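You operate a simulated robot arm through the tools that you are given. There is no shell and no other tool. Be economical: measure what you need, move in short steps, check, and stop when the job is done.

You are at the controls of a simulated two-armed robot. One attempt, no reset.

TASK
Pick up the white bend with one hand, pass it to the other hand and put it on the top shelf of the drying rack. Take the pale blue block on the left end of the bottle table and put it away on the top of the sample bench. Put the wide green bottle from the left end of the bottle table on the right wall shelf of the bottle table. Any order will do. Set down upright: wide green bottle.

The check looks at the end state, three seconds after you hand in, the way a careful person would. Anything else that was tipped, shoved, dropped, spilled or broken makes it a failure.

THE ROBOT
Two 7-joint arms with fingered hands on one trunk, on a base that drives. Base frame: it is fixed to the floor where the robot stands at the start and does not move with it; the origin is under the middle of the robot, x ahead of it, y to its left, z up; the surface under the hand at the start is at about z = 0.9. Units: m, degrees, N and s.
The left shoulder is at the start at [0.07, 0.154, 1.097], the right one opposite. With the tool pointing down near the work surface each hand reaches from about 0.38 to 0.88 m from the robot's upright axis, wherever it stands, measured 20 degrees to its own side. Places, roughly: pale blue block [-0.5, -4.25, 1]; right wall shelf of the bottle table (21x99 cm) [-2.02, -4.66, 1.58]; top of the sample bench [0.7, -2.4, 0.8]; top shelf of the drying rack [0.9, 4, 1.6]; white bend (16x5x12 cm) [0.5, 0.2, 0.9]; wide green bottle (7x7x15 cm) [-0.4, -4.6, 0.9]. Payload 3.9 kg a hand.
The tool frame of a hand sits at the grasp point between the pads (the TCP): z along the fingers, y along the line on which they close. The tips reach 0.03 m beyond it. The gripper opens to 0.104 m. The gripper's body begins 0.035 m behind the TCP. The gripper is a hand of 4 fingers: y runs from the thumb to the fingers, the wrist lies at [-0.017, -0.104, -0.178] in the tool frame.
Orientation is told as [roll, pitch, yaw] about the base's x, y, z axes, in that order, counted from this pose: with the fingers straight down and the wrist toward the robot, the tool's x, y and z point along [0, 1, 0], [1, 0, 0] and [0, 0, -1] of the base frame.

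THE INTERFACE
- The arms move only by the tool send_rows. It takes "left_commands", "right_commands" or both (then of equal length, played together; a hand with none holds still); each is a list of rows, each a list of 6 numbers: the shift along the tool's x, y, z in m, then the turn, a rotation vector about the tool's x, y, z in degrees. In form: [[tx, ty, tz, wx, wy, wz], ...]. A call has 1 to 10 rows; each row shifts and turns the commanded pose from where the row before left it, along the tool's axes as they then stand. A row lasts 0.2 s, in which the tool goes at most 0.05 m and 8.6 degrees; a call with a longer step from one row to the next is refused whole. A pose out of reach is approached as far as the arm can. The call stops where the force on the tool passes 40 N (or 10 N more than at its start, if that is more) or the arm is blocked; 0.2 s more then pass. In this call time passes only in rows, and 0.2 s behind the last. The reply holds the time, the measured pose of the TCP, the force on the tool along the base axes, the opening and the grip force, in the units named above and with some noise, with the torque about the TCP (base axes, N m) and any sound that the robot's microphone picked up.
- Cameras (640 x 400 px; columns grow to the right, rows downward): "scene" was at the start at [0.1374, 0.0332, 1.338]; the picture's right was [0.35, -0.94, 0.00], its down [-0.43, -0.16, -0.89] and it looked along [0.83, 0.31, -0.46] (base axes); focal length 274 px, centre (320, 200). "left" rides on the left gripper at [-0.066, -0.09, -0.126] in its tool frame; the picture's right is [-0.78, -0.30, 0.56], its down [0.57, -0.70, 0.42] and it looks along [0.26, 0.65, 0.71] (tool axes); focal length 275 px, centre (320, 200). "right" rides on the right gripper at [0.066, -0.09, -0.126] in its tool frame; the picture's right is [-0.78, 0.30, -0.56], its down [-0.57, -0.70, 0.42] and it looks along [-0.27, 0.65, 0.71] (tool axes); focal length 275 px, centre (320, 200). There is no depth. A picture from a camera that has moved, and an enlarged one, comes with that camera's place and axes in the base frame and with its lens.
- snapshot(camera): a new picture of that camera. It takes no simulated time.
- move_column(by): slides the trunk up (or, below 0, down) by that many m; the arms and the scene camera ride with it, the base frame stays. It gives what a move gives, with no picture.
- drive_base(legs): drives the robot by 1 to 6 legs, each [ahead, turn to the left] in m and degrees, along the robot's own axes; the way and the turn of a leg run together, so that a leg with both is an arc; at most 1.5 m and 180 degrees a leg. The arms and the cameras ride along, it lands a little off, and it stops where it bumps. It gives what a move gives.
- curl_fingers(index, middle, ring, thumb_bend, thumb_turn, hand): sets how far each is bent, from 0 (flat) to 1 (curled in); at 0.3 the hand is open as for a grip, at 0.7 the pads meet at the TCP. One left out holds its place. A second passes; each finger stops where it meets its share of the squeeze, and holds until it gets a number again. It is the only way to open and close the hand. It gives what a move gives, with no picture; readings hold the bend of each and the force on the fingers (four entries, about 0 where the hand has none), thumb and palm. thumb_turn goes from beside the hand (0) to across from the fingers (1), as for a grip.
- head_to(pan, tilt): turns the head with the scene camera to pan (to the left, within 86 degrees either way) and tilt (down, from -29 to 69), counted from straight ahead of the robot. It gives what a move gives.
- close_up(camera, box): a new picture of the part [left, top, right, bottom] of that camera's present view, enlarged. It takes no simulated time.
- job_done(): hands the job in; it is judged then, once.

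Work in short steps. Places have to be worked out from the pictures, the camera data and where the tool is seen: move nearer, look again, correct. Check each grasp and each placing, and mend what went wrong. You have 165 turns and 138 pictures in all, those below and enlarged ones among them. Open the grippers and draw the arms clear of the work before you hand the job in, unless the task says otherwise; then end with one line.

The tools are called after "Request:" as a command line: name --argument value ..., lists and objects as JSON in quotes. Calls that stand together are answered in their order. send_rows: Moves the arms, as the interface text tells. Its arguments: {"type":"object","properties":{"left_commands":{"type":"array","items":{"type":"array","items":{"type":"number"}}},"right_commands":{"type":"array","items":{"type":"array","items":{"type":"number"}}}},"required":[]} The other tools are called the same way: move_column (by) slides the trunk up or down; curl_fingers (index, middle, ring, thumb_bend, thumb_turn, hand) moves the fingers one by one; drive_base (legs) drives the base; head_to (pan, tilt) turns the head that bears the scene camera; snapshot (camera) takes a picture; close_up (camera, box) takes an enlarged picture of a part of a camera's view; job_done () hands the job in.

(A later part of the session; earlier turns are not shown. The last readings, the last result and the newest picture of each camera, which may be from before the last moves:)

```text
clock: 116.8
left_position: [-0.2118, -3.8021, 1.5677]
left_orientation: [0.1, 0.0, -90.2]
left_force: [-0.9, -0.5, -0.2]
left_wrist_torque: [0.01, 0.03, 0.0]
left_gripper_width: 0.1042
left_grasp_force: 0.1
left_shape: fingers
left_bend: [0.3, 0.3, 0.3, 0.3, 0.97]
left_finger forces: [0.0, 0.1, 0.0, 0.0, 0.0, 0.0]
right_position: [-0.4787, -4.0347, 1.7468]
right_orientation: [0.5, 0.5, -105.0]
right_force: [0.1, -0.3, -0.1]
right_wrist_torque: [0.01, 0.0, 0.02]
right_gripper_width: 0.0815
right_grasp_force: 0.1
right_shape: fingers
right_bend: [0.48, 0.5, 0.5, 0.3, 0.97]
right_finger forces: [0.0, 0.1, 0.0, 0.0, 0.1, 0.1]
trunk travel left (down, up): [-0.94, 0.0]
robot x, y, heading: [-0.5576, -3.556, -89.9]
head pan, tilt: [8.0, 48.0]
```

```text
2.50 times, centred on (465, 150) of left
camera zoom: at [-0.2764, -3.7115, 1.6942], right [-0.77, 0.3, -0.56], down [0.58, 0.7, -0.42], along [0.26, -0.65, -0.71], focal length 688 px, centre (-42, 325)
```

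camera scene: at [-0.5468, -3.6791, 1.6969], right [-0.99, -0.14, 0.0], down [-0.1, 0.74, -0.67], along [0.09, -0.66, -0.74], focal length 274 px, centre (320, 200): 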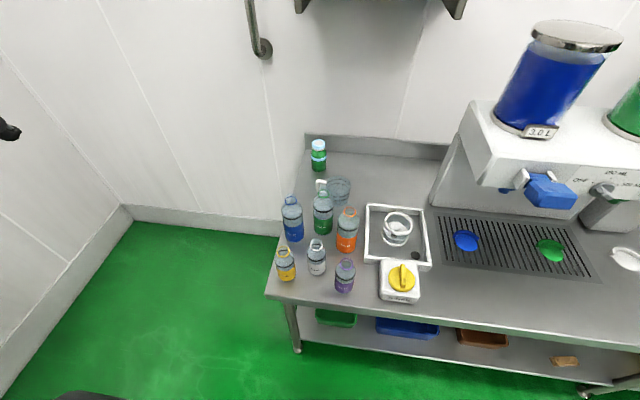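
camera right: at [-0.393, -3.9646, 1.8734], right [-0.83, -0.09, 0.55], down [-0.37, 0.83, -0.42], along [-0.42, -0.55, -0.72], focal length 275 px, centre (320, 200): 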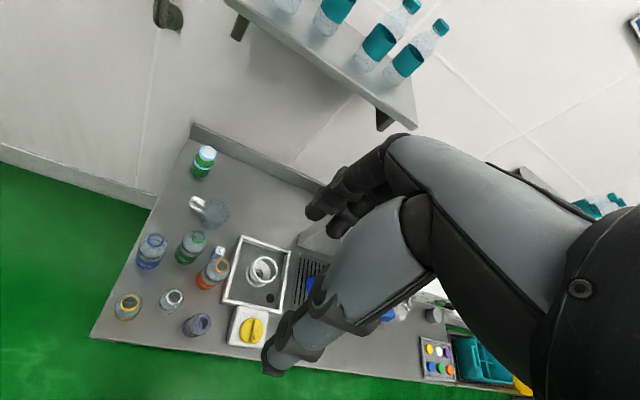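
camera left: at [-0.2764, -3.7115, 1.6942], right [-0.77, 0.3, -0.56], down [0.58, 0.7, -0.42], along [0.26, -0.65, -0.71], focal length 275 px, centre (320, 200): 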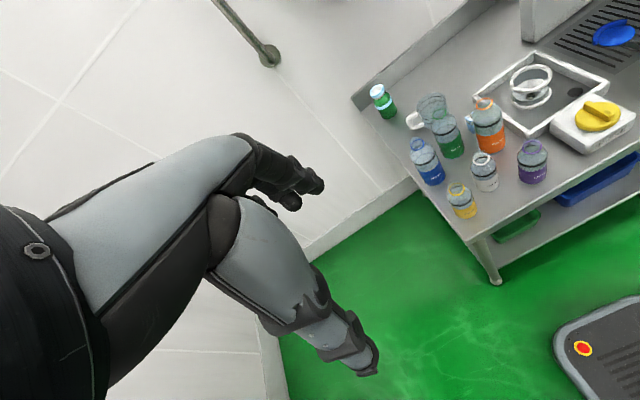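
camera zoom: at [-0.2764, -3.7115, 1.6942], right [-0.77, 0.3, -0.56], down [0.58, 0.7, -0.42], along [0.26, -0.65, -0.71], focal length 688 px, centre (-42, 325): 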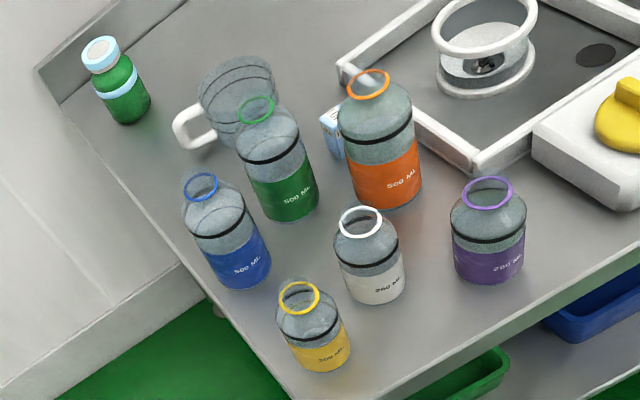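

Found it: a small pale blue block behind the orange bottle at about (-0.562, -4.308), tight between bottles, jug and tray. I lower the trunk to look from nearer and from straight above with the right hand's camera.

Request:
move_column --by -0.4

Request:
snapshot --camera "right"

Request:
snapshot --camera "scene"

```text
clock: 120.7
left_position: [-0.21, -3.8024, 1.168]
left_orientation: [-0.1, 0.1, -90.1]
left_force: [-0.5, 0.7, 0.3]
left_wrist_torque: [0.01, -0.02, 0.01]
left_gripper_width: 0.1045
left_grasp_force: 0.0
left_shape: fingers
left_bend: [0.3, 0.3, 0.3, 0.3, 0.97]
left_finger forces: [0.0, 0.0, 0.0, 0.1, 0.0, 0.0]
right_position: [-0.4788, -4.0334, 1.347]
right_orientation: [0.4, 0.4, -105.1]
right_force: [-0.6, -1.1, 0.5]
right_wrist_torque: [0.01, 0.04, -0.01]
right_gripper_width: 0.0814
right_grasp_force: 0.0
right_shape: fingers
right_bend: [0.48, 0.5, 0.5, 0.3, 0.97]
right_finger forces: [0.1, 0.0, 0.0, 0.0, 0.0, 0.0]
trunk travel left (down, up): [-0.54, 0.4]
robot x, y, heading: [-0.5569, -3.5477, -89.9]
head pan, tilt: [8.0, 48.0]
```

```text
81 pictures are left
camera right: at [-0.3932, -3.9653, 1.4732], right [-0.83, -0.09, 0.55], down [-0.37, 0.83, -0.42], along [-0.42, -0.55, -0.72], focal length 275 px, centre (320, 200)
```

right: 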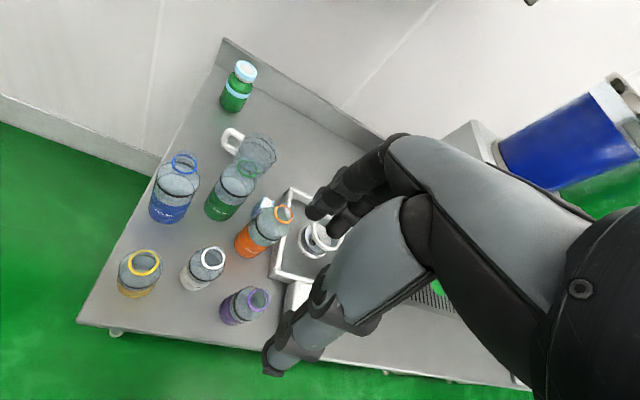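

```text
80 pictures are left
camera scene: at [-0.5469, -3.6796, 1.2968], right [-0.99, -0.14, 0.0], down [-0.1, 0.74, -0.67], along [0.09, -0.66, -0.74], focal length 274 px, centre (320, 200)
```

scene: 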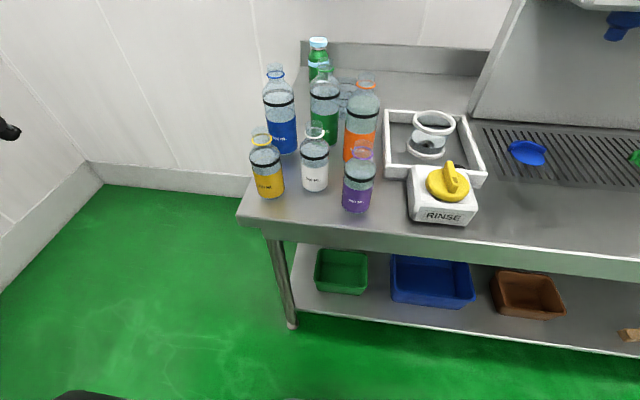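

I bring the right hand above the tray side, squared to the table and tilted so its camera sees the block from the right.

Request:
send_rows --right_commands '[[0, 0, 0, 0, 0, -7.5], [0, 0, 0, 0, 0, -7.5], [-0.045, 0.0, 0.005, 0, 0, 0], [-0.045, 0.0, 0.005, 0, 0, 0], [-0.045, 0.0, 0.005, 0, 0, 0], [-0.045, 0.0, 0.005, 0, 0, 0], [-0.04, 0.0, 0.005, 0, 8, 0], [0, 0, 0, 0, 8, 0], [0, 0, 0, 0, 8, 0]]'

Request:
snapshot --camera "right"

```text
clock: 122.7
left_position: [-0.2109, -3.8036, 1.1663]
left_orientation: [0.0, 0.0, -90.2]
left_force: [0.1, 0.0, -0.3]
left_wrist_torque: [-0.03, -0.01, 0.01]
left_gripper_width: 0.1042
left_grasp_force: 0.0
left_shape: fingers
left_bend: [0.3, 0.3, 0.3, 0.3, 0.97]
left_finger forces: [0.0, 0.0, 0.1, 0.0, 0.1, 0.0]
right_position: [-0.7006, -4.0326, 1.3197]
right_orientation: [24.6, 0.3, -90.1]
right_force: [-0.1, 0.5, 0.4]
right_wrist_torque: [0.0, 0.0, 0.02]
right_gripper_width: 0.0816
right_grasp_force: 0.1
right_shape: fingers
right_bend: [0.48, 0.5, 0.5, 0.3, 0.97]
right_finger forces: [0.0, 0.1, 0.0, 0.1, 0.0, 0.2]
trunk travel left (down, up): [-0.54, 0.4]
robot x, y, heading: [-0.5589, -3.5512, -90.1]
head pan, tilt: [8.0, 48.0]
```

```text
79 pictures are left
camera right: at [-0.6931, -3.944, 1.4617], right [-0.94, -0.3, 0.18], down [-0.34, 0.71, -0.62], along [0.06, -0.64, -0.76], focal length 275 px, centre (320, 200)
```

right: 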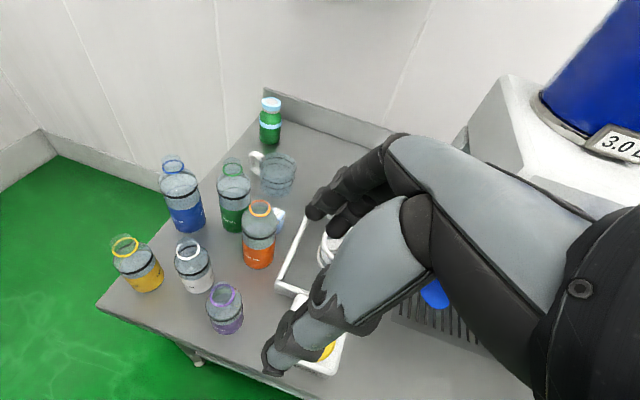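

Request:
send_rows --right_commands '[[0, 0.04, 0, 0, 8, 0], [0, 0.04, 0, 0, 8, 0], [0, 0.04, 0, 0, 8, 0], [0, 0.04, 0, 0, 0, 0]]'

Request:
close_up --camera "right" --box '[150, 60, 400, 300]'

```text
clock: 123.7
left_position: [-0.209, -3.8038, 1.1659]
left_orientation: [-0.1, 0.0, -90.2]
left_force: [-0.3, 0.6, 0.0]
left_wrist_torque: [-0.01, 0.03, 0.01]
left_gripper_width: 0.1045
left_grasp_force: 0.0
left_shape: fingers
left_bend: [0.3, 0.3, 0.3, 0.3, 0.97]
left_finger forces: [0.0, 0.0, 0.0, 0.0, 0.1, 0.0]
right_position: [-0.6982, -4.1973, 1.3177]
right_orientation: [48.4, 0.4, -90.2]
right_force: [-0.6, -0.8, 0.2]
right_wrist_torque: [0.03, -0.01, 0.0]
right_gripper_width: 0.0814
right_grasp_force: 0.0
right_shape: fingers
right_bend: [0.48, 0.5, 0.5, 0.3, 0.97]
right_finger forces: [0.1, 0.1, 0.0, 0.1, 0.0, 0.1]
trunk travel left (down, up): [-0.54, 0.4]
robot x, y, heading: [-0.5587, -3.5526, -90.3]
head pan, tilt: [8.0, 48.0]
```

```text
1.67 times, centred on (275, 180) of right
camera zoom: at [-0.7484, -4.1074, 1.4512], right [-0.93, -0.29, -0.21], down [-0.06, 0.71, -0.71], along [0.36, -0.64, -0.68], focal length 459 px, centre (395, 233)
```

zoom: 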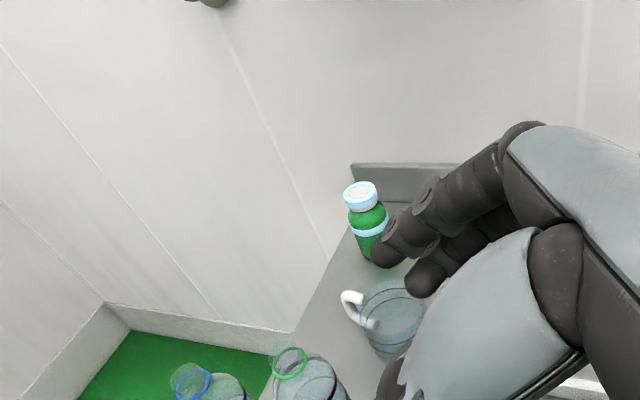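

Overshot for the camera. I go back to a mid pose where the block shows past the orange bottle, and lower.

Request:
send_rows --right_commands '[[0, -0.04, 0, 0, -8, 0], [0, -0.04, 0, 0, -8, 0], [0, -0.04, 0, 0, -6, 0], [0, -0.02, 0, 0, 0, 0], [-0.022, 0, 0.042, 0, 0, 0], [-0.022, 0, 0.042, 0, 0, 0]]'

Request:
close_up --camera "right" --box '[150, 80, 390, 300]'

```text
clock: 125.1
left_position: [-0.2125, -3.8014, 1.1683]
left_orientation: [0.0, -0.1, -90.2]
left_force: [0.1, -0.5, -0.5]
left_wrist_torque: [0.0, -0.02, 0.01]
left_gripper_width: 0.1045
left_grasp_force: 0.1
left_shape: fingers
left_bend: [0.3, 0.3, 0.3, 0.3, 0.97]
left_finger forces: [0.0, 0.1, 0.0, 0.0, 0.0, 0.0]
right_position: [-0.7024, -4.0518, 1.2253]
right_orientation: [26.5, 0.3, -90.1]
right_force: [-0.4, -0.1, -0.4]
right_wrist_torque: [0.02, -0.01, 0.02]
right_gripper_width: 0.0814
right_grasp_force: 0.0
right_shape: fingers
right_bend: [0.48, 0.5, 0.5, 0.3, 0.97]
right_finger forces: [0.1, 0.0, 0.1, 0.0, 0.0, 0.1]
trunk travel left (down, up): [-0.54, 0.4]
robot x, y, heading: [-0.5608, -3.5547, -90.6]
head pan, tilt: [8.0, 48.0]
```

```text
1.82 times, centred on (270, 190) of right
camera zoom: at [-0.6994, -3.9629, 1.3673], right [-0.94, -0.3, 0.15], down [-0.32, 0.7, -0.63], along [0.08, -0.64, -0.76], focal length 500 px, centre (411, 218)
```

zoom: 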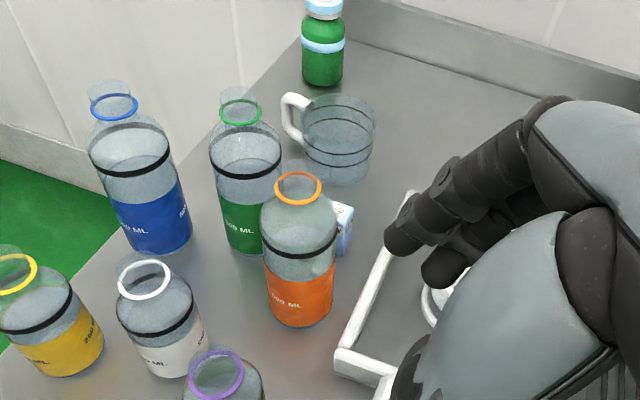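

The block is ≈4 cm wide, centred near (-0.57, -4.305), top z≈0.95, with ~2.5 cm to the orange bottle and ~5 cm to the jug. I'll come from the right, over the tray, tilted, thumb in the front gap. First I drive 5 cm closer, raise the shoulders, narrow the hand and lower it to a pre-pose.

Request:
drive_base --legs '[[0.05, 0]]'

Request:
move_column --by 0.2

Request:
curl_fingers --hand "right" --index 0.48 --middle 0.48 --ring 0.48 --thumb_bend 0.42

Request:
send_rows --right_commands '[[-0.0175, 0, 0.0352, 0, 0, 0], [-0.0175, 0, 0.0352, 0, 0, 0], [-0.0175, 0, 0.0352, 0, 0, 0], [-0.0175, 0, 0.0352, 0, 0, 0], [-0.0175, 0, 0.0352, 0, 0, 0], [-0.0175, 0, 0.0352, 0, 0, 0], [0, 0, 0, 0, 6, 0], [0, 0, 0, 0, 5.5, 0]]'

Request:
snapshot --camera "right"

Request:
snapshot --camera "scene"

```text
clock: 126.0
left_position: [-0.2101, -3.8508, 1.1685]
left_orientation: [0.0, 0.0, -90.2]
left_force: [0.0, 0.1, -0.8]
left_wrist_torque: [0.04, -0.04, -0.03]
left_gripper_width: 0.1045
left_grasp_force: 0.0
left_shape: fingers
left_bend: [0.3, 0.3, 0.3, 0.3, 0.97]
left_finger forces: [0.1, 0.0, 0.0, 0.1, 0.0, 0.0]
right_position: [-0.702, -4.1007, 1.2265]
right_orientation: [26.3, 0.2, -90.1]
right_force: [0.2, 0.1, -0.9]
right_wrist_torque: [0.0, 0.0, -0.01]
right_gripper_width: 0.0817
right_grasp_force: 0.0
right_shape: fingers
right_bend: [0.48, 0.5, 0.5, 0.3, 0.97]
right_finger forces: [0.0, 0.0, 0.0, 0.0, 0.0, 0.0]
trunk travel left (down, up): [-0.54, 0.4]
robot x, y, heading: [-0.5568, -3.6044, -90.2]
head pan, tilt: [8.0, 48.0]
```

```text
clock: 128.2
left_position: [-0.2091, -3.8525, 1.3673]
left_orientation: [0.0, 0.0, -90.3]
left_force: [0.5, 0.3, 0.1]
left_wrist_torque: [0.0, 0.03, -0.02]
left_gripper_width: 0.1044
left_grasp_force: 0.0
left_shape: fingers
left_bend: [0.3, 0.3, 0.3, 0.3, 0.97]
left_finger forces: [0.0, 0.1, 0.0, 0.0, 0.1, 0.0]
right_position: [-0.7014, -4.1013, 1.426]
right_orientation: [26.6, 0.3, -90.0]
right_force: [0.3, -0.5, -0.3]
right_wrist_torque: [0.01, 0.0, 0.0]
right_gripper_width: 0.0816
right_grasp_force: 0.0
right_shape: fingers
right_bend: [0.48, 0.5, 0.5, 0.3, 0.97]
right_finger forces: [0.0, 0.1, 0.0, 0.0, 0.1, 0.0]
trunk travel left (down, up): [-0.74, 0.2]
robot x, y, heading: [-0.5606, -3.6017, -90.0]
head pan, tilt: [8.0, 48.0]
```

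```text
clock: 129.2
left_position: [-0.2103, -3.8517, 1.368]
left_orientation: [-0.1, -0.1, -90.2]
left_force: [-0.4, -0.7, 0.1]
left_wrist_torque: [0.0, -0.03, 0.01]
left_gripper_width: 0.1043
left_grasp_force: 0.1
left_shape: fingers
left_bend: [0.3, 0.3, 0.3, 0.3, 0.97]
left_finger forces: [0.1, 0.0, 0.1, 0.0, 0.0, 0.1]
right_position: [-0.7012, -4.103, 1.4256]
right_orientation: [26.5, 0.3, -90.2]
right_force: [-0.4, 0.6, -0.8]
right_wrist_torque: [-0.04, -0.01, 0.03]
right_gripper_width: 0.0669
right_grasp_force: 0.1
right_shape: fingers
right_bend: [0.48, 0.48, 0.48, 0.42, 0.97]
right_finger forces: [0.0, 0.0, 0.0, 0.0, 0.0, 0.0]
trunk travel left (down, up): [-0.74, 0.2]
robot x, y, heading: [-0.5615, -3.6039, -90.4]
head pan, tilt: [8.0, 48.0]
```

```text
clock: 130.9
left_position: [-0.2112, -3.8519, 1.3678]
left_orientation: [0.0, -0.1, -90.3]
left_force: [0.4, -0.8, -0.6]
left_wrist_torque: [0.06, 0.01, 0.05]
left_gripper_width: 0.1043
left_grasp_force: 0.1
left_shape: fingers
left_bend: [0.3, 0.3, 0.3, 0.3, 0.97]
left_finger forces: [0.0, 0.0, 0.1, 0.1, 0.0, 0.0]
right_position: [-0.7025, -4.1011, 1.1893]
right_orientation: [38.1, 0.3, -90.0]
right_force: [0.4, 0.1, 0.3]
right_wrist_torque: [0.0, 0.03, -0.01]
right_gripper_width: 0.0666
right_grasp_force: 0.0
right_shape: fingers
right_bend: [0.48, 0.48, 0.48, 0.42, 0.97]
right_finger forces: [0.0, 0.0, 0.0, 0.1, 0.0, 0.0]
trunk travel left (down, up): [-0.74, 0.2]
robot x, y, heading: [-0.5603, -3.6054, -90.5]
head pan, tilt: [8.0, 48.0]
```

```text
76 pictures are left
camera right: at [-0.7275, -4.0116, 1.3293], right [-0.95, -0.29, -0.04], down [-0.19, 0.7, -0.68], along [0.23, -0.65, -0.73], focal length 275 px, centre (320, 200)
```

right: 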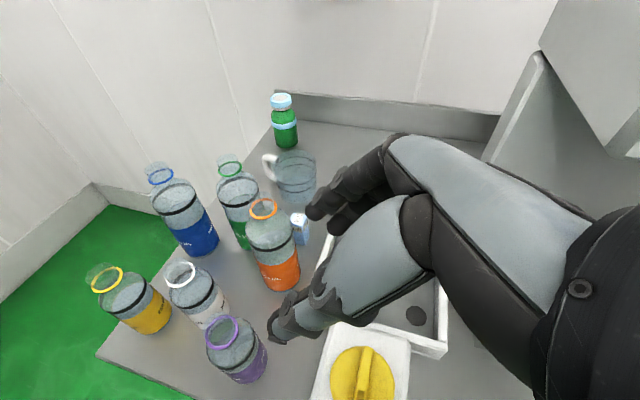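

```text
75 pictures are left
camera scene: at [-0.548, -3.7288, 1.4968], right [-0.99, -0.14, 0.0], down [-0.1, 0.74, -0.67], along [0.09, -0.66, -0.74], focal length 274 px, centre (320, 200)
```

scene: 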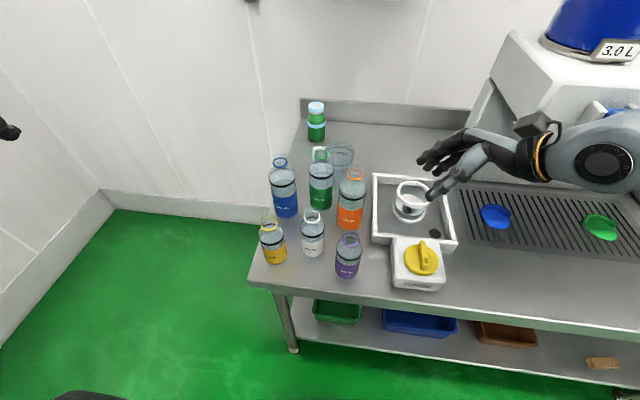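

Request:
close_up --camera "right" --box '[210, 130, 370, 300]'

```text
2.35 times, centred on (290, 215) of right
camera zoom: at [-0.7275, -4.0116, 1.3293], right [-0.95, -0.29, -0.04], down [-0.19, 0.7, -0.68], along [0.23, -0.65, -0.73], focal length 648 px, centre (391, 165)
```

zoom: 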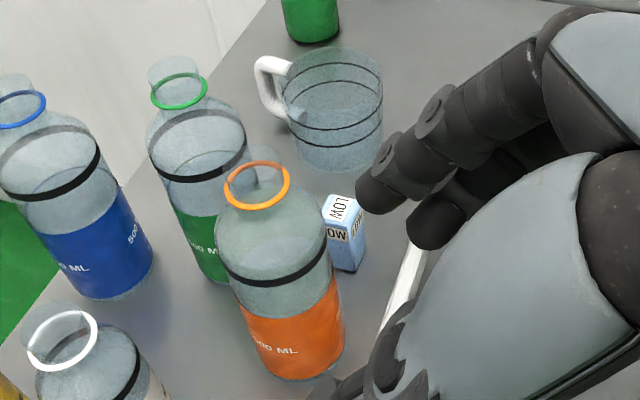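

The block is about 3×3×6 cm, near (-0.58, -4.292). I move the hand forward to y≈−4.30 at a safe height, then partly down along the line.

Request:
send_rows --right_commands '[[0, 0.04, 0, 0, 0, 0], [0, 0.04, 0, 0, 0, 0], [0, 0.04, 0, 0, 0, 0], [0, 0.04, 0, 0, 0, 0], [0, 0.04, 0, 0, 0, 0], [-0.0194, 0, 0.0356, 0, 0, 0], [-0.0194, 0, 0.0356, 0, 0, 0]]'

Request:
snapshot --camera "right"

Request:
close_up --camera "scene" --box '[250, 90, 470, 260]'

```text
clock: 132.6
left_position: [-0.2112, -3.8533, 1.3678]
left_orientation: [0.1, 0.0, -90.3]
left_force: [0.3, -1.0, -0.7]
left_wrist_torque: [0.03, -0.03, -0.02]
left_gripper_width: 0.1044
left_grasp_force: 0.0
left_shape: fingers
left_bend: [0.3, 0.3, 0.3, 0.3, 0.97]
left_finger forces: [0.0, 0.0, 0.0, 0.0, 0.0, 0.1]
right_position: [-0.6901, -4.3017, 1.109]
right_orientation: [38.0, 0.3, -90.1]
right_force: [-0.9, -0.6, -0.5]
right_wrist_torque: [0.01, -0.03, -0.01]
right_gripper_width: 0.0667
right_grasp_force: 0.1
right_shape: fingers
right_bend: [0.48, 0.48, 0.48, 0.42, 0.97]
right_finger forces: [0.0, 0.0, 0.0, 0.0, 0.0, 0.1]
trunk travel left (down, up): [-0.74, 0.2]
robot x, y, heading: [-0.561, -3.6026, -90.3]
head pan, tilt: [8.0, 48.0]
```

```text
73 pictures are left
camera right: at [-0.7148, -4.2125, 1.2478], right [-0.95, -0.29, -0.04], down [-0.19, 0.71, -0.68], along [0.23, -0.64, -0.73], focal length 275 px, centre (320, 200)
```

right: 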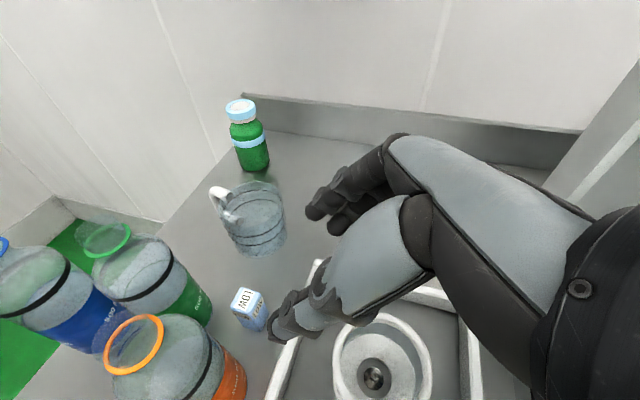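

```text
2.35 times, centred on (360, 175) of scene
camera zoom: at [-0.5477, -3.73, 1.4968], right [-0.99, -0.14, 0.0], down [-0.1, 0.74, -0.67], along [0.09, -0.66, -0.74], focal length 645 px, centre (226, 259)
```

zoom: 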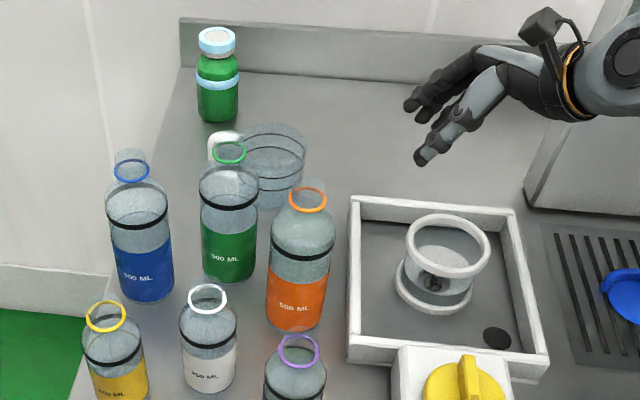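

Clear view: block centre ≈ (-0.588, -4.304), front gap to the orange bottle ≈3 cm. I advance 10 cm along the finger axis with a small side correction.

Request:
send_rows --right_commands '[[-0.0234, 0.008, 0, 0, 0, 0], [0, 0, 0.035, 0, 0, 0], [0, 0, 0.035, 0, 0, 0], [0, 0, 0.035, 0, 0, 0]]'

Request:
snapshot --camera "right"

Request:
close_up --camera "scene" --box '[280, 120, 420, 240]'

```text
clock: 133.6
left_position: [-0.2102, -3.8525, 1.3683]
left_orientation: [0.0, -0.1, -90.3]
left_force: [0.0, -0.2, -0.7]
left_wrist_torque: [-0.01, 0.03, 0.0]
left_gripper_width: 0.1044
left_grasp_force: 0.1
left_shape: fingers
left_bend: [0.3, 0.3, 0.3, 0.3, 0.97]
left_finger forces: [0.0, 0.1, 0.1, 0.1, 0.0, 0.1]
right_position: [-0.6416, -4.3085, 1.0122]
right_orientation: [38.0, 0.3, -90.1]
right_force: [0.2, -0.6, -0.5]
right_wrist_torque: [0.02, -0.01, -0.04]
right_gripper_width: 0.067
right_grasp_force: 0.1
right_shape: fingers
right_bend: [0.48, 0.48, 0.48, 0.42, 0.97]
right_finger forces: [0.0, 0.1, 0.0, 0.0, 0.0, 0.0]
trunk travel left (down, up): [-0.74, 0.2]
robot x, y, heading: [-0.5567, -3.6017, -90.2]
head pan, tilt: [8.0, 48.0]
```

```text
71 pictures are left
camera right: at [-0.6678, -4.219, 1.1512], right [-0.95, -0.29, -0.04], down [-0.19, 0.71, -0.68], along [0.23, -0.65, -0.73], focal length 275 px, centre (320, 200)
```

right: 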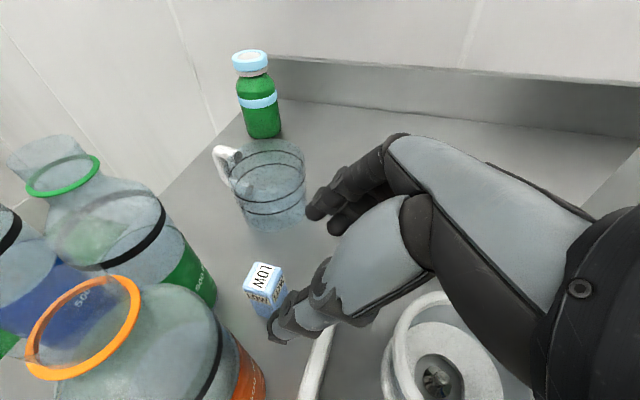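

```text
3.33 times, centred on (350, 180) of scene
camera zoom: at [-0.5468, -3.7294, 1.4968], right [-0.99, -0.14, 0.0], down [-0.1, 0.74, -0.67], along [0.09, -0.66, -0.74], focal length 913 px, centre (220, 267)
```

zoom: 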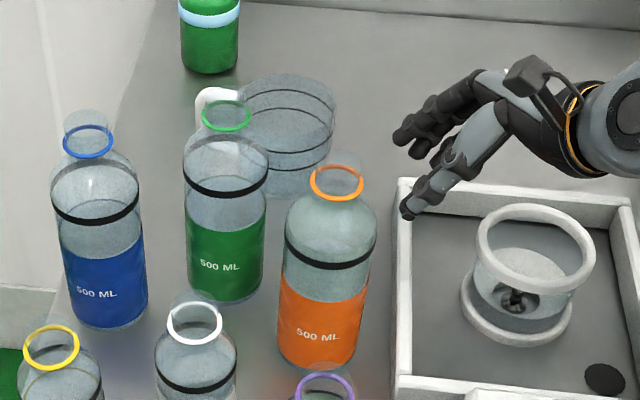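

Block confirmed at (-0.590, -4.301). I advance 4.5 cm more with a 5 mm shift away from the orange bottle.

Request:
send_rows --right_commands '[[-0.002, 0.005, 0.015, 0, 0, 0], [0, 0, 0.015, 0, 0, 0], [0, 0, 0.015, 0, 0, 0]]'

Request:
snapshot --camera "right"

Request:
close_up --camera "scene" --box '[280, 120, 420, 240]'

```text
clock: 134.3
left_position: [-0.2113, -3.8517, 1.3672]
left_orientation: [0.0, 0.0, -90.3]
left_force: [0.1, -0.1, -0.5]
left_wrist_torque: [-0.02, 0.01, 0.0]
left_gripper_width: 0.1048
left_grasp_force: 0.1
left_shape: fingers
left_bend: [0.3, 0.3, 0.3, 0.3, 0.97]
left_finger forces: [0.0, 0.1, 0.1, 0.0, 0.1, 0.0]
right_position: [-0.6164, -4.3144, 0.9742]
right_orientation: [37.9, 0.4, -90.0]
right_force: [-0.4, 0.6, 0.0]
right_wrist_torque: [-0.01, -0.01, 0.0]
right_gripper_width: 0.0666
right_grasp_force: 0.0
right_shape: fingers
right_bend: [0.48, 0.48, 0.48, 0.42, 0.97]
right_finger forces: [0.1, 0.0, 0.0, 0.0, 0.0, 0.0]
trunk travel left (down, up): [-0.74, 0.2]
robot x, y, heading: [-0.5636, -3.5991, -90.4]
head pan, tilt: [8.0, 48.0]
```

```text
69 pictures are left
camera right: at [-0.6423, -4.2244, 1.1143], right [-0.96, -0.29, -0.04], down [-0.19, 0.7, -0.68], along [0.23, -0.65, -0.73], focal length 275 px, centre (320, 200)
```

right: 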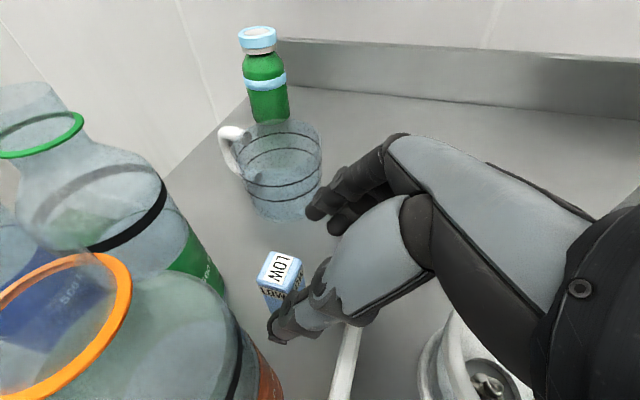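

```text
3.33 times, centred on (350, 180) of scene
camera zoom: at [-0.5471, -3.7295, 1.4967], right [-0.99, -0.14, 0.0], down [-0.1, 0.74, -0.67], along [0.09, -0.66, -0.74], focal length 913 px, centre (220, 267)
```

zoom: 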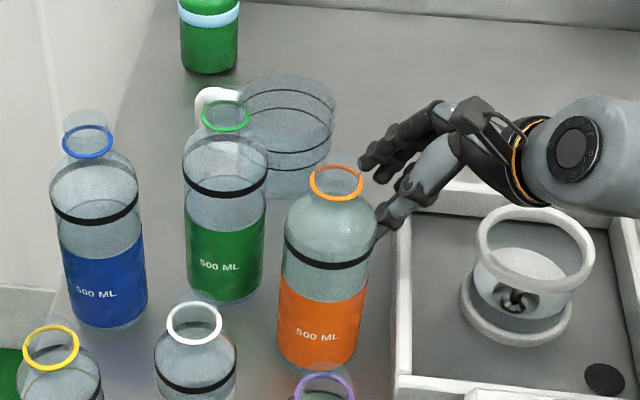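

The block is between thumb and fingers; the clearances hold. I advance the last 2.8 cm.

Request:
send_rows --right_commands '[[0, 0, 0.014, 0, 0, 0], [0, 0, 0.014, 0, 0, 0]]'

Request:
snapshot --camera "right"

Request:
close_up --camera "scene" --box '[300, 120, 420, 220]'

```text
clock: 134.9
left_position: [-0.2103, -3.8519, 1.3673]
left_orientation: [0.0, 0.0, -90.3]
left_force: [0.7, -0.5, -0.9]
left_wrist_torque: [-0.02, -0.03, 0.0]
left_gripper_width: 0.1043
left_grasp_force: 0.1
left_shape: fingers
left_bend: [0.3, 0.3, 0.3, 0.3, 0.97]
left_finger forces: [0.1, 0.1, 0.1, 0.1, 0.0, 0.0]
right_position: [-0.6003, -4.3129, 0.9522]
right_orientation: [38.1, 0.3, -90.2]
right_force: [0.4, 0.3, -0.8]
right_wrist_torque: [0.02, -0.03, -0.03]
right_gripper_width: 0.0668
right_grasp_force: 0.1
right_shape: fingers
right_bend: [0.48, 0.48, 0.48, 0.42, 0.97]
right_finger forces: [0.0, 0.1, 0.0, 0.1, 0.0, 0.0]
trunk travel left (down, up): [-0.74, 0.2]
robot x, y, heading: [-0.5624, -3.6007, -90.3]
head pan, tilt: [8.0, 48.0]
```

```text
67 pictures are left
camera right: at [-0.6251, -4.2243, 1.092], right [-0.96, -0.29, -0.04], down [-0.19, 0.71, -0.68], along [0.23, -0.64, -0.73], focal length 275 px, centre (320, 200)
```

right: 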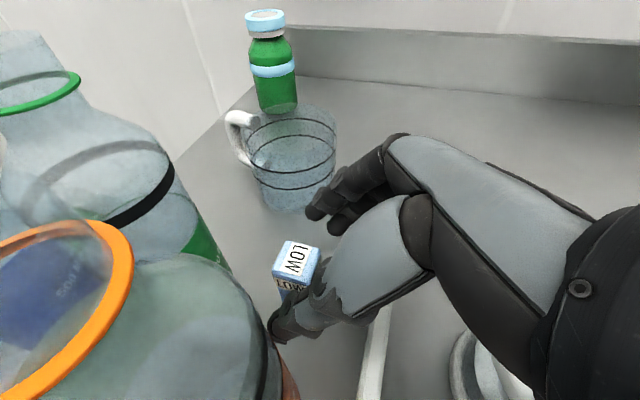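

```text
4.00 times, centred on (360, 170) of scene
camera zoom: at [-0.5466, -3.7298, 1.4967], right [-0.99, -0.14, 0.0], down [-0.1, 0.74, -0.67], along [0.09, -0.66, -0.74], focal length 1096 px, centre (160, 320)
```

zoom: 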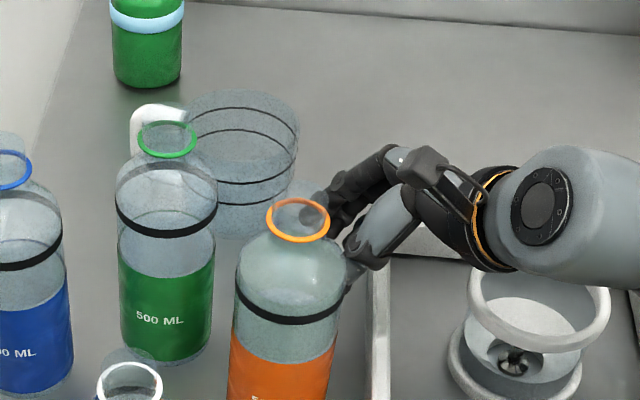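

The block stands between the pads; I close.

Request:
curl_fingers --hand "right" --index 0.75 --middle 0.75 --ring 0.75 --thumb_bend 0.75

Request:
snapshot --camera "right"

```text
clock: 135.9
left_position: [-0.2102, -3.8523, 1.3675]
left_orientation: [0.0, 0.0, -90.3]
left_force: [0.2, -0.4, -0.5]
left_wrist_torque: [0.03, 0.02, 0.0]
left_gripper_width: 0.1044
left_grasp_force: 0.1
left_shape: fingers
left_bend: [0.3, 0.3, 0.3, 0.3, 0.97]
left_finger forces: [0.1, 0.0, 0.1, 0.1, 0.0, 0.1]
right_position: [-0.5995, -4.3134, 0.952]
right_orientation: [38.0, 0.3, -90.1]
right_force: [-0.5, -0.3, -0.3]
right_wrist_torque: [0.01, 0.01, -0.01]
right_gripper_width: 0.0002
right_grasp_force: 0.1
right_shape: fingers
right_bend: [0.74, 0.75, 0.75, 0.71, 0.97]
right_finger forces: [0.0, 0.0, 0.0, 0.1, 0.0, 0.0]
trunk travel left (down, up): [-0.74, 0.2]
robot x, y, heading: [-0.5572, -3.6043, -90.2]
head pan, tilt: [8.0, 48.0]
```

```text
65 pictures are left
camera right: at [-0.6254, -4.2239, 1.0923], right [-0.95, -0.29, -0.04], down [-0.19, 0.71, -0.68], along [0.23, -0.65, -0.73], focal length 275 px, centre (320, 200)
```

right: 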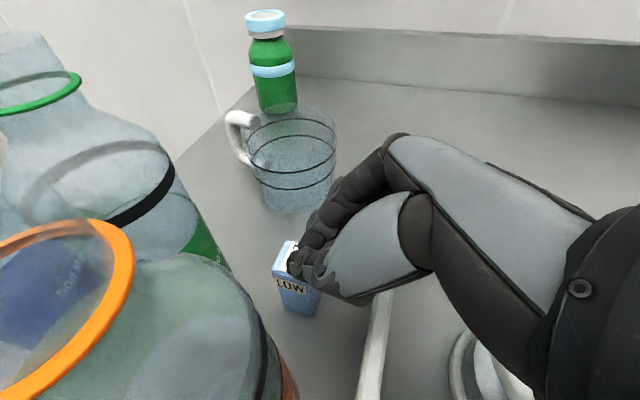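

The hand closed just above the block. Re-triangulating over several views puts its top at z≈0.905, centre (-0.569, -4.320), table ≈0.862, so I was ~4 cm high. I reopen, tilt 6° more to keep the camera clear of the orange bottle's neck, and go down to it.

Request:
curl_fingers --hand "right" --index 0.48 --middle 0.48 --ring 0.48 --thumb_bend 0.42

Request:
send_rows --right_commands '[[0, 0, 0, 0, 6, 0], [-0.01, 0.0076, 0.019, 0, 0, 0]]'

Request:
snapshot --camera "right"

Request:
close_up --camera "scene" --box '[300, 120, 420, 220]'

```text
clock: 136.9
left_position: [-0.2102, -3.8514, 1.368]
left_orientation: [0.0, 0.0, -90.3]
left_force: [-0.3, -0.2, -0.2]
left_wrist_torque: [-0.01, 0.0, 0.0]
left_gripper_width: 0.1044
left_grasp_force: 0.0
left_shape: fingers
left_bend: [0.3, 0.3, 0.3, 0.3, 0.97]
left_finger forces: [0.0, 0.0, 0.0, 0.1, 0.0, 0.1]
right_position: [-0.6004, -4.3131, 0.9527]
right_orientation: [38.0, 0.2, -90.1]
right_force: [0.2, -0.5, 0.1]
right_wrist_torque: [-0.01, 0.01, 0.01]
right_gripper_width: 0.0661
right_grasp_force: 0.1
right_shape: fingers
right_bend: [0.48, 0.48, 0.48, 0.42, 0.97]
right_finger forces: [0.0, 0.0, 0.1, 0.0, 0.0, 0.0]
trunk travel left (down, up): [-0.74, 0.2]
robot x, y, heading: [-0.5615, -3.6044, -90.1]
head pan, tilt: [8.0, 48.0]
```

```text
clock: 137.6
left_position: [-0.2108, -3.8514, 1.3677]
left_orientation: [-0.2, 0.1, -90.3]
left_force: [0.0, -0.4, 0.9]
left_wrist_torque: [-0.02, 0.01, -0.01]
left_gripper_width: 0.1043
left_grasp_force: 0.2
left_shape: fingers
left_bend: [0.3, 0.3, 0.3, 0.3, 0.97]
left_finger forces: [0.1, 0.0, 0.0, 0.0, 0.1, 0.0]
right_position: [-0.5968, -4.3181, 0.9429]
right_orientation: [43.9, 0.3, -90.1]
right_force: [-0.4, -0.3, -0.3]
right_wrist_torque: [0.02, -0.01, 0.0]
right_gripper_width: 0.0659
right_grasp_force: 0.1
right_shape: fingers
right_bend: [0.48, 0.48, 0.48, 0.42, 0.97]
right_finger forces: [0.1, 0.0, 0.0, 0.0, 0.0, 0.0]
right hand out of reach, approached as far as the arm can: row 2
trunk travel left (down, up): [-0.74, 0.2]
robot x, y, heading: [-0.5592, -3.6038, -90.2]
head pan, tilt: [8.0, 48.0]
```

```text
64 pictures are left
camera right: at [-0.636, -4.228, 1.0783], right [-0.95, -0.29, -0.14], down [-0.12, 0.7, -0.7], along [0.3, -0.65, -0.7], focal length 275 px, centre (320, 200)
```

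right: 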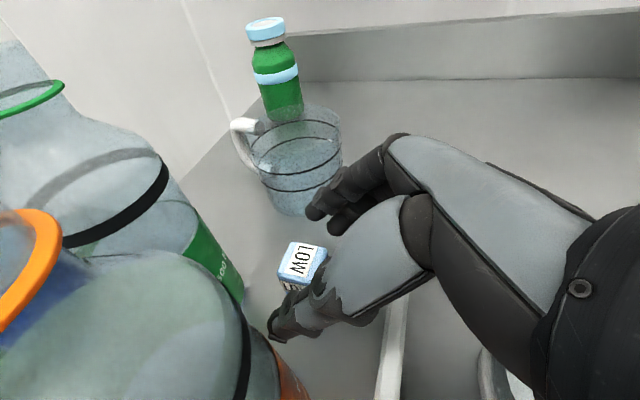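

```text
4.00 times, centred on (360, 170) of scene
camera zoom: at [-0.5465, -3.7299, 1.4967], right [-0.99, -0.14, 0.0], down [-0.1, 0.74, -0.67], along [0.09, -0.66, -0.74], focal length 1096 px, centre (160, 320)
```

zoom: 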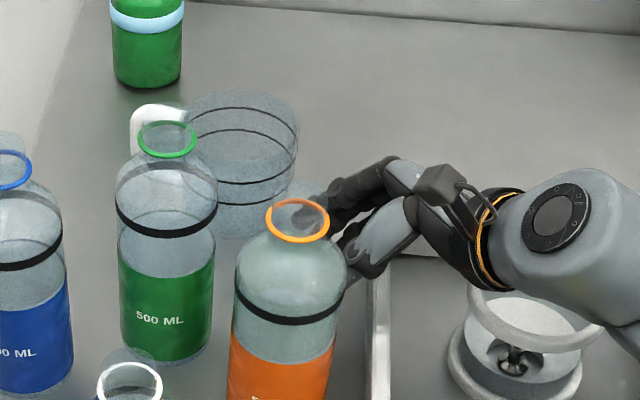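

The arm is at its reach limit, so I lower the trunk 3 cm, which carries the hand straight down.

Request:
move_column --by -0.03

Request:
send_rows --right_commands '[[0.007, 0.002, 0.007, 0, 0, 0]]'

Request:
snapshot --camera "right"

```text
clock: 138.3
left_position: [-0.2085, -3.85, 1.3376]
left_orientation: [-0.1, -0.1, -90.3]
left_force: [-0.8, -0.2, -0.4]
left_wrist_torque: [0.0, 0.01, -0.03]
left_gripper_width: 0.1042
left_grasp_force: 0.0
left_shape: fingers
left_bend: [0.3, 0.3, 0.3, 0.3, 0.97]
left_finger forces: [0.1, 0.0, 0.0, 0.0, 0.1, 0.1]
right_position: [-0.5954, -4.3159, 0.9153]
right_orientation: [44.0, 0.0, -90.0]
right_force: [4.0, -1.5, 9.1]
right_wrist_torque: [-0.45, 0.26, 0.23]
right_gripper_width: 0.0659
right_grasp_force: 4.2
right_shape: fingers
right_bend: [0.48, 0.48, 0.47, 0.42, 0.97]
right_finger forces: [0.0, 0.0, 9.2, 0.0, 0.0, 0.0]
trunk travel left (down, up): [-0.71, 0.23]
robot x, y, heading: [-0.5583, -3.5984, -90.0]
head pan, tilt: [8.0, 48.0]
```

```text
clock: 138.7
left_position: [-0.2107, -3.852, 1.3383]
left_orientation: [0.0, 0.0, -90.4]
left_force: [0.3, -0.3, -0.4]
left_wrist_torque: [0.01, 0.0, 0.0]
left_gripper_width: 0.1044
left_grasp_force: 0.1
left_shape: fingers
left_bend: [0.3, 0.3, 0.3, 0.3, 0.97]
left_finger forces: [0.0, 0.0, 0.0, 0.1, 0.1, 0.1]
right_position: [-0.5876, -4.3179, 0.9116]
right_orientation: [43.9, 0.4, -90.3]
right_force: [-1.1, 1.0, 3.3]
right_wrist_torque: [-0.11, 0.18, 0.01]
right_gripper_width: 0.066
right_grasp_force: 1.8
right_shape: fingers
right_bend: [0.48, 0.48, 0.48, 0.42, 0.97]
right_finger forces: [0.0, 0.0, 2.9, 0.0, 0.1, 0.1]
trunk travel left (down, up): [-0.71, 0.23]
robot x, y, heading: [-0.5566, -3.604, -90.3]
head pan, tilt: [8.0, 48.0]
```

```text
62 pictures are left
camera right: at [-0.6276, -4.2288, 1.0477], right [-0.95, -0.29, -0.14], down [-0.12, 0.71, -0.7], along [0.3, -0.65, -0.7], focal length 275 px, centre (320, 200)
```

right: 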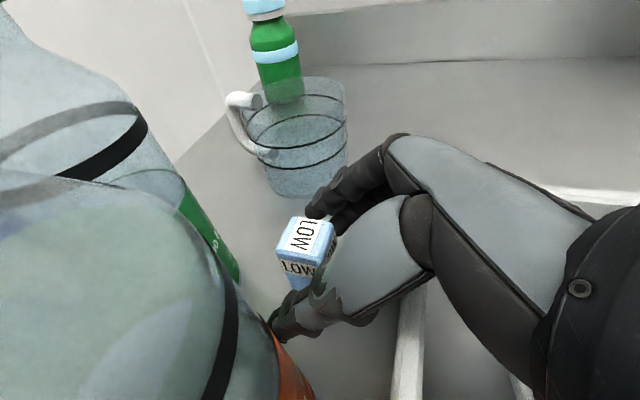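

The block is now well between the pads (the ring finger lightly touches the surface). I close.

Request:
curl_fingers --hand "right" --index 0.75 --middle 0.75 --ring 0.65 --thumb_bend 0.75

Request:
snapshot --camera "right"

```text
clock: 139.7
left_position: [-0.2113, -3.8515, 1.3378]
left_orientation: [0.0, 0.0, -90.3]
left_force: [0.5, 0.3, -0.6]
left_wrist_torque: [0.01, 0.02, -0.02]
left_gripper_width: 0.1044
left_grasp_force: 0.0
left_shape: fingers
left_bend: [0.3, 0.3, 0.3, 0.3, 0.97]
left_finger forces: [0.1, 0.0, 0.1, 0.0, 0.0, 0.0]
right_position: [-0.5863, -4.3176, 0.9128]
right_orientation: [43.9, 0.3, -90.1]
right_force: [-0.7, 0.0, -1.2]
right_wrist_torque: [-0.02, 0.0, -0.04]
right_gripper_width: 0.0257
right_grasp_force: 15.7
right_shape: fingers
right_bend: [0.71, 0.66, 0.65, 0.59, 0.95]
right_finger forces: [8.2, 7.0, 0.0, 0.0, 15.3, 0.1]
trunk travel left (down, up): [-0.71, 0.23]
robot x, y, heading: [-0.5577, -3.6015, -90.4]
head pan, tilt: [8.0, 48.0]
```

```text
61 pictures are left
camera right: at [-0.6268, -4.2294, 1.0481], right [-0.95, -0.29, -0.14], down [-0.12, 0.71, -0.7], along [0.3, -0.65, -0.7], focal length 275 px, centre (320, 200)
```

right: 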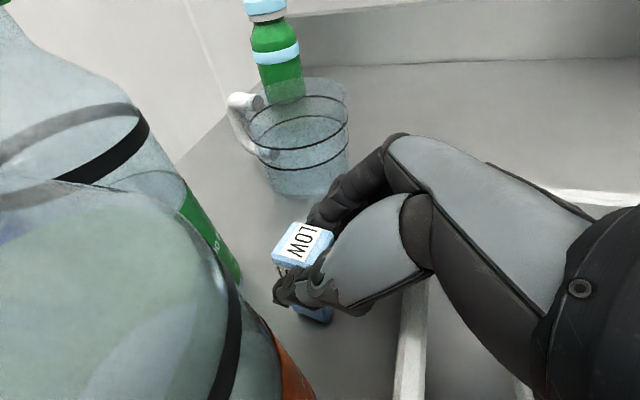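

Held with 15 N. I lift straight up with the trunk and check.

Request:
move_column --by 0.2

Request:
snapshot --camera "right"

Request:
snapshot --camera "scene"

```text
clock: 141.9
left_position: [-0.2105, -3.8529, 1.5371]
left_orientation: [0.0, 0.0, -90.3]
left_force: [-0.6, -0.5, 0.4]
left_wrist_torque: [-0.01, 0.02, 0.0]
left_gripper_width: 0.1046
left_grasp_force: 0.0
left_shape: fingers
left_bend: [0.3, 0.3, 0.3, 0.3, 0.97]
left_finger forces: [0.0, 0.0, 0.0, 0.1, 0.1, 0.0]
right_position: [-0.5867, -4.3181, 1.1119]
right_orientation: [43.8, 0.3, -90.0]
right_force: [0.3, 0.5, -1.0]
right_wrist_torque: [0.01, 0.01, -0.02]
right_gripper_width: 0.0257
right_grasp_force: 15.6
right_shape: fingers
right_bend: [0.71, 0.66, 0.65, 0.59, 0.95]
right_finger forces: [8.3, 7.0, 0.0, 0.0, 15.3, 0.0]
trunk travel left (down, up): [-0.91, 0.03]
robot x, y, heading: [-0.558, -3.6031, -90.3]
head pan, tilt: [8.0, 48.0]
```

```text
60 pictures are left
camera right: at [-0.6267, -4.2295, 1.2481], right [-0.95, -0.29, -0.14], down [-0.12, 0.71, -0.7], along [0.3, -0.65, -0.7], focal length 275 px, centre (320, 200)
```

right: 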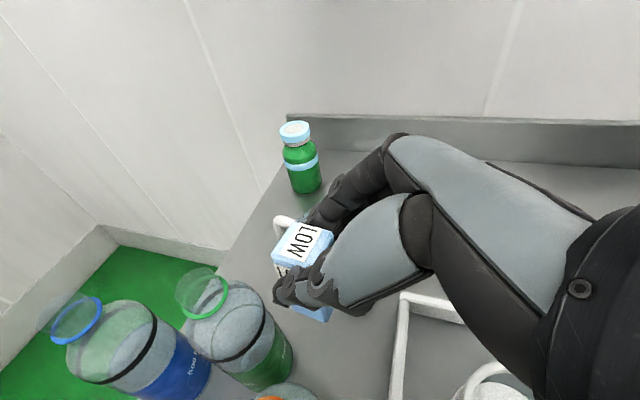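

```text
59 pictures are left
camera scene: at [-0.5471, -3.7296, 1.6667], right [-0.99, -0.14, 0.0], down [-0.1, 0.74, -0.67], along [0.09, -0.66, -0.74], focal length 274 px, centre (320, 200)
```

scene: 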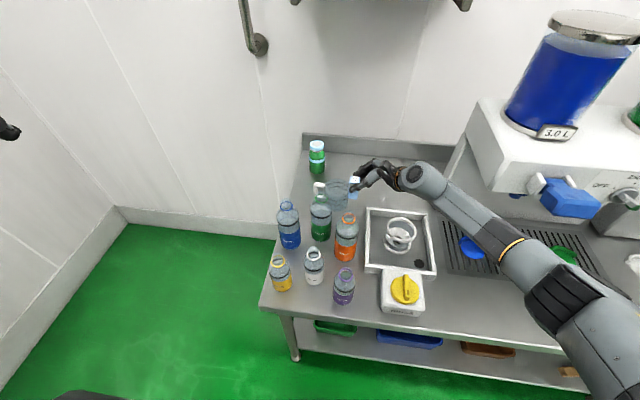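

Block held, nothing disturbed. I back away from the table and turn to the sample bench.

Request:
drive_base --legs '[[-1.15, 0], [0, 90]]'

Request:
head_to --pan 0 --tilt 30

Request:
snapshot --camera "scene"

```text
clock: 151.5
left_position: [-0.2876, -2.1167, 1.5381]
left_orientation: [0.0, 0.1, -1.2]
left_force: [0.2, 0.5, 0.9]
left_wrist_torque: [-0.03, 0.0, 0.01]
left_gripper_width: 0.1046
left_grasp_force: 0.0
left_shape: fingers
left_bend: [0.3, 0.3, 0.3, 0.3, 0.97]
left_finger forces: [0.0, 0.0, 0.0, 0.0, 0.0, 0.0]
right_position: [0.1724, -2.4999, 1.1121]
right_orientation: [44.0, 0.3, -1.0]
right_force: [-0.1, -0.3, -0.7]
right_wrist_torque: [-0.01, 0.01, 0.02]
right_gripper_width: 0.0253
right_grasp_force: 14.2
right_shape: fingers
right_bend: [0.71, 0.66, 0.65, 0.59, 0.95]
right_finger forces: [8.4, 6.5, 0.0, 0.0, 14.9, 0.0]
trunk travel left (down, up): [-0.91, 0.03]
robot x, y, heading: [-0.5427, -2.4615, -1.2]
head pan, tilt: [8.0, 48.0]
```

```text
clock: 152.3
left_position: [-0.2869, -2.1166, 1.5366]
left_orientation: [-0.1, 0.0, -1.3]
left_force: [0.0, 0.7, -0.3]
left_wrist_torque: [0.01, 0.0, 0.03]
left_gripper_width: 0.1045
left_grasp_force: 0.1
left_shape: fingers
left_bend: [0.3, 0.3, 0.3, 0.3, 0.97]
left_finger forces: [0.0, 0.0, 0.0, 0.0, 0.0, 0.0]
right_position: [0.1726, -2.4995, 1.1121]
right_orientation: [43.9, 0.4, -1.2]
right_force: [0.1, -2.3, -0.3]
right_wrist_torque: [-0.03, 0.02, 0.01]
right_gripper_width: 0.025
right_grasp_force: 14.9
right_shape: fingers
right_bend: [0.71, 0.66, 0.65, 0.59, 0.95]
right_finger forces: [8.4, 6.5, 0.0, 0.1, 14.8, 0.0]
trunk travel left (down, up): [-0.91, 0.03]
robot x, y, heading: [-0.5441, -2.4605, -1.0]
head pan, tilt: [0.0, 30.0]
```

```text
58 pictures are left
camera scene: at [-0.4013, -2.4613, 1.6935], right [-0.02, -1.0, 0.0], down [-0.5, 0.01, -0.87], along [0.87, -0.02, -0.5], focal length 274 px, centre (320, 200)
```

scene: 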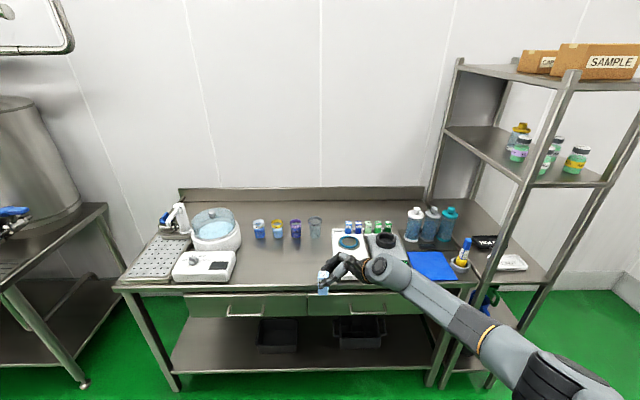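

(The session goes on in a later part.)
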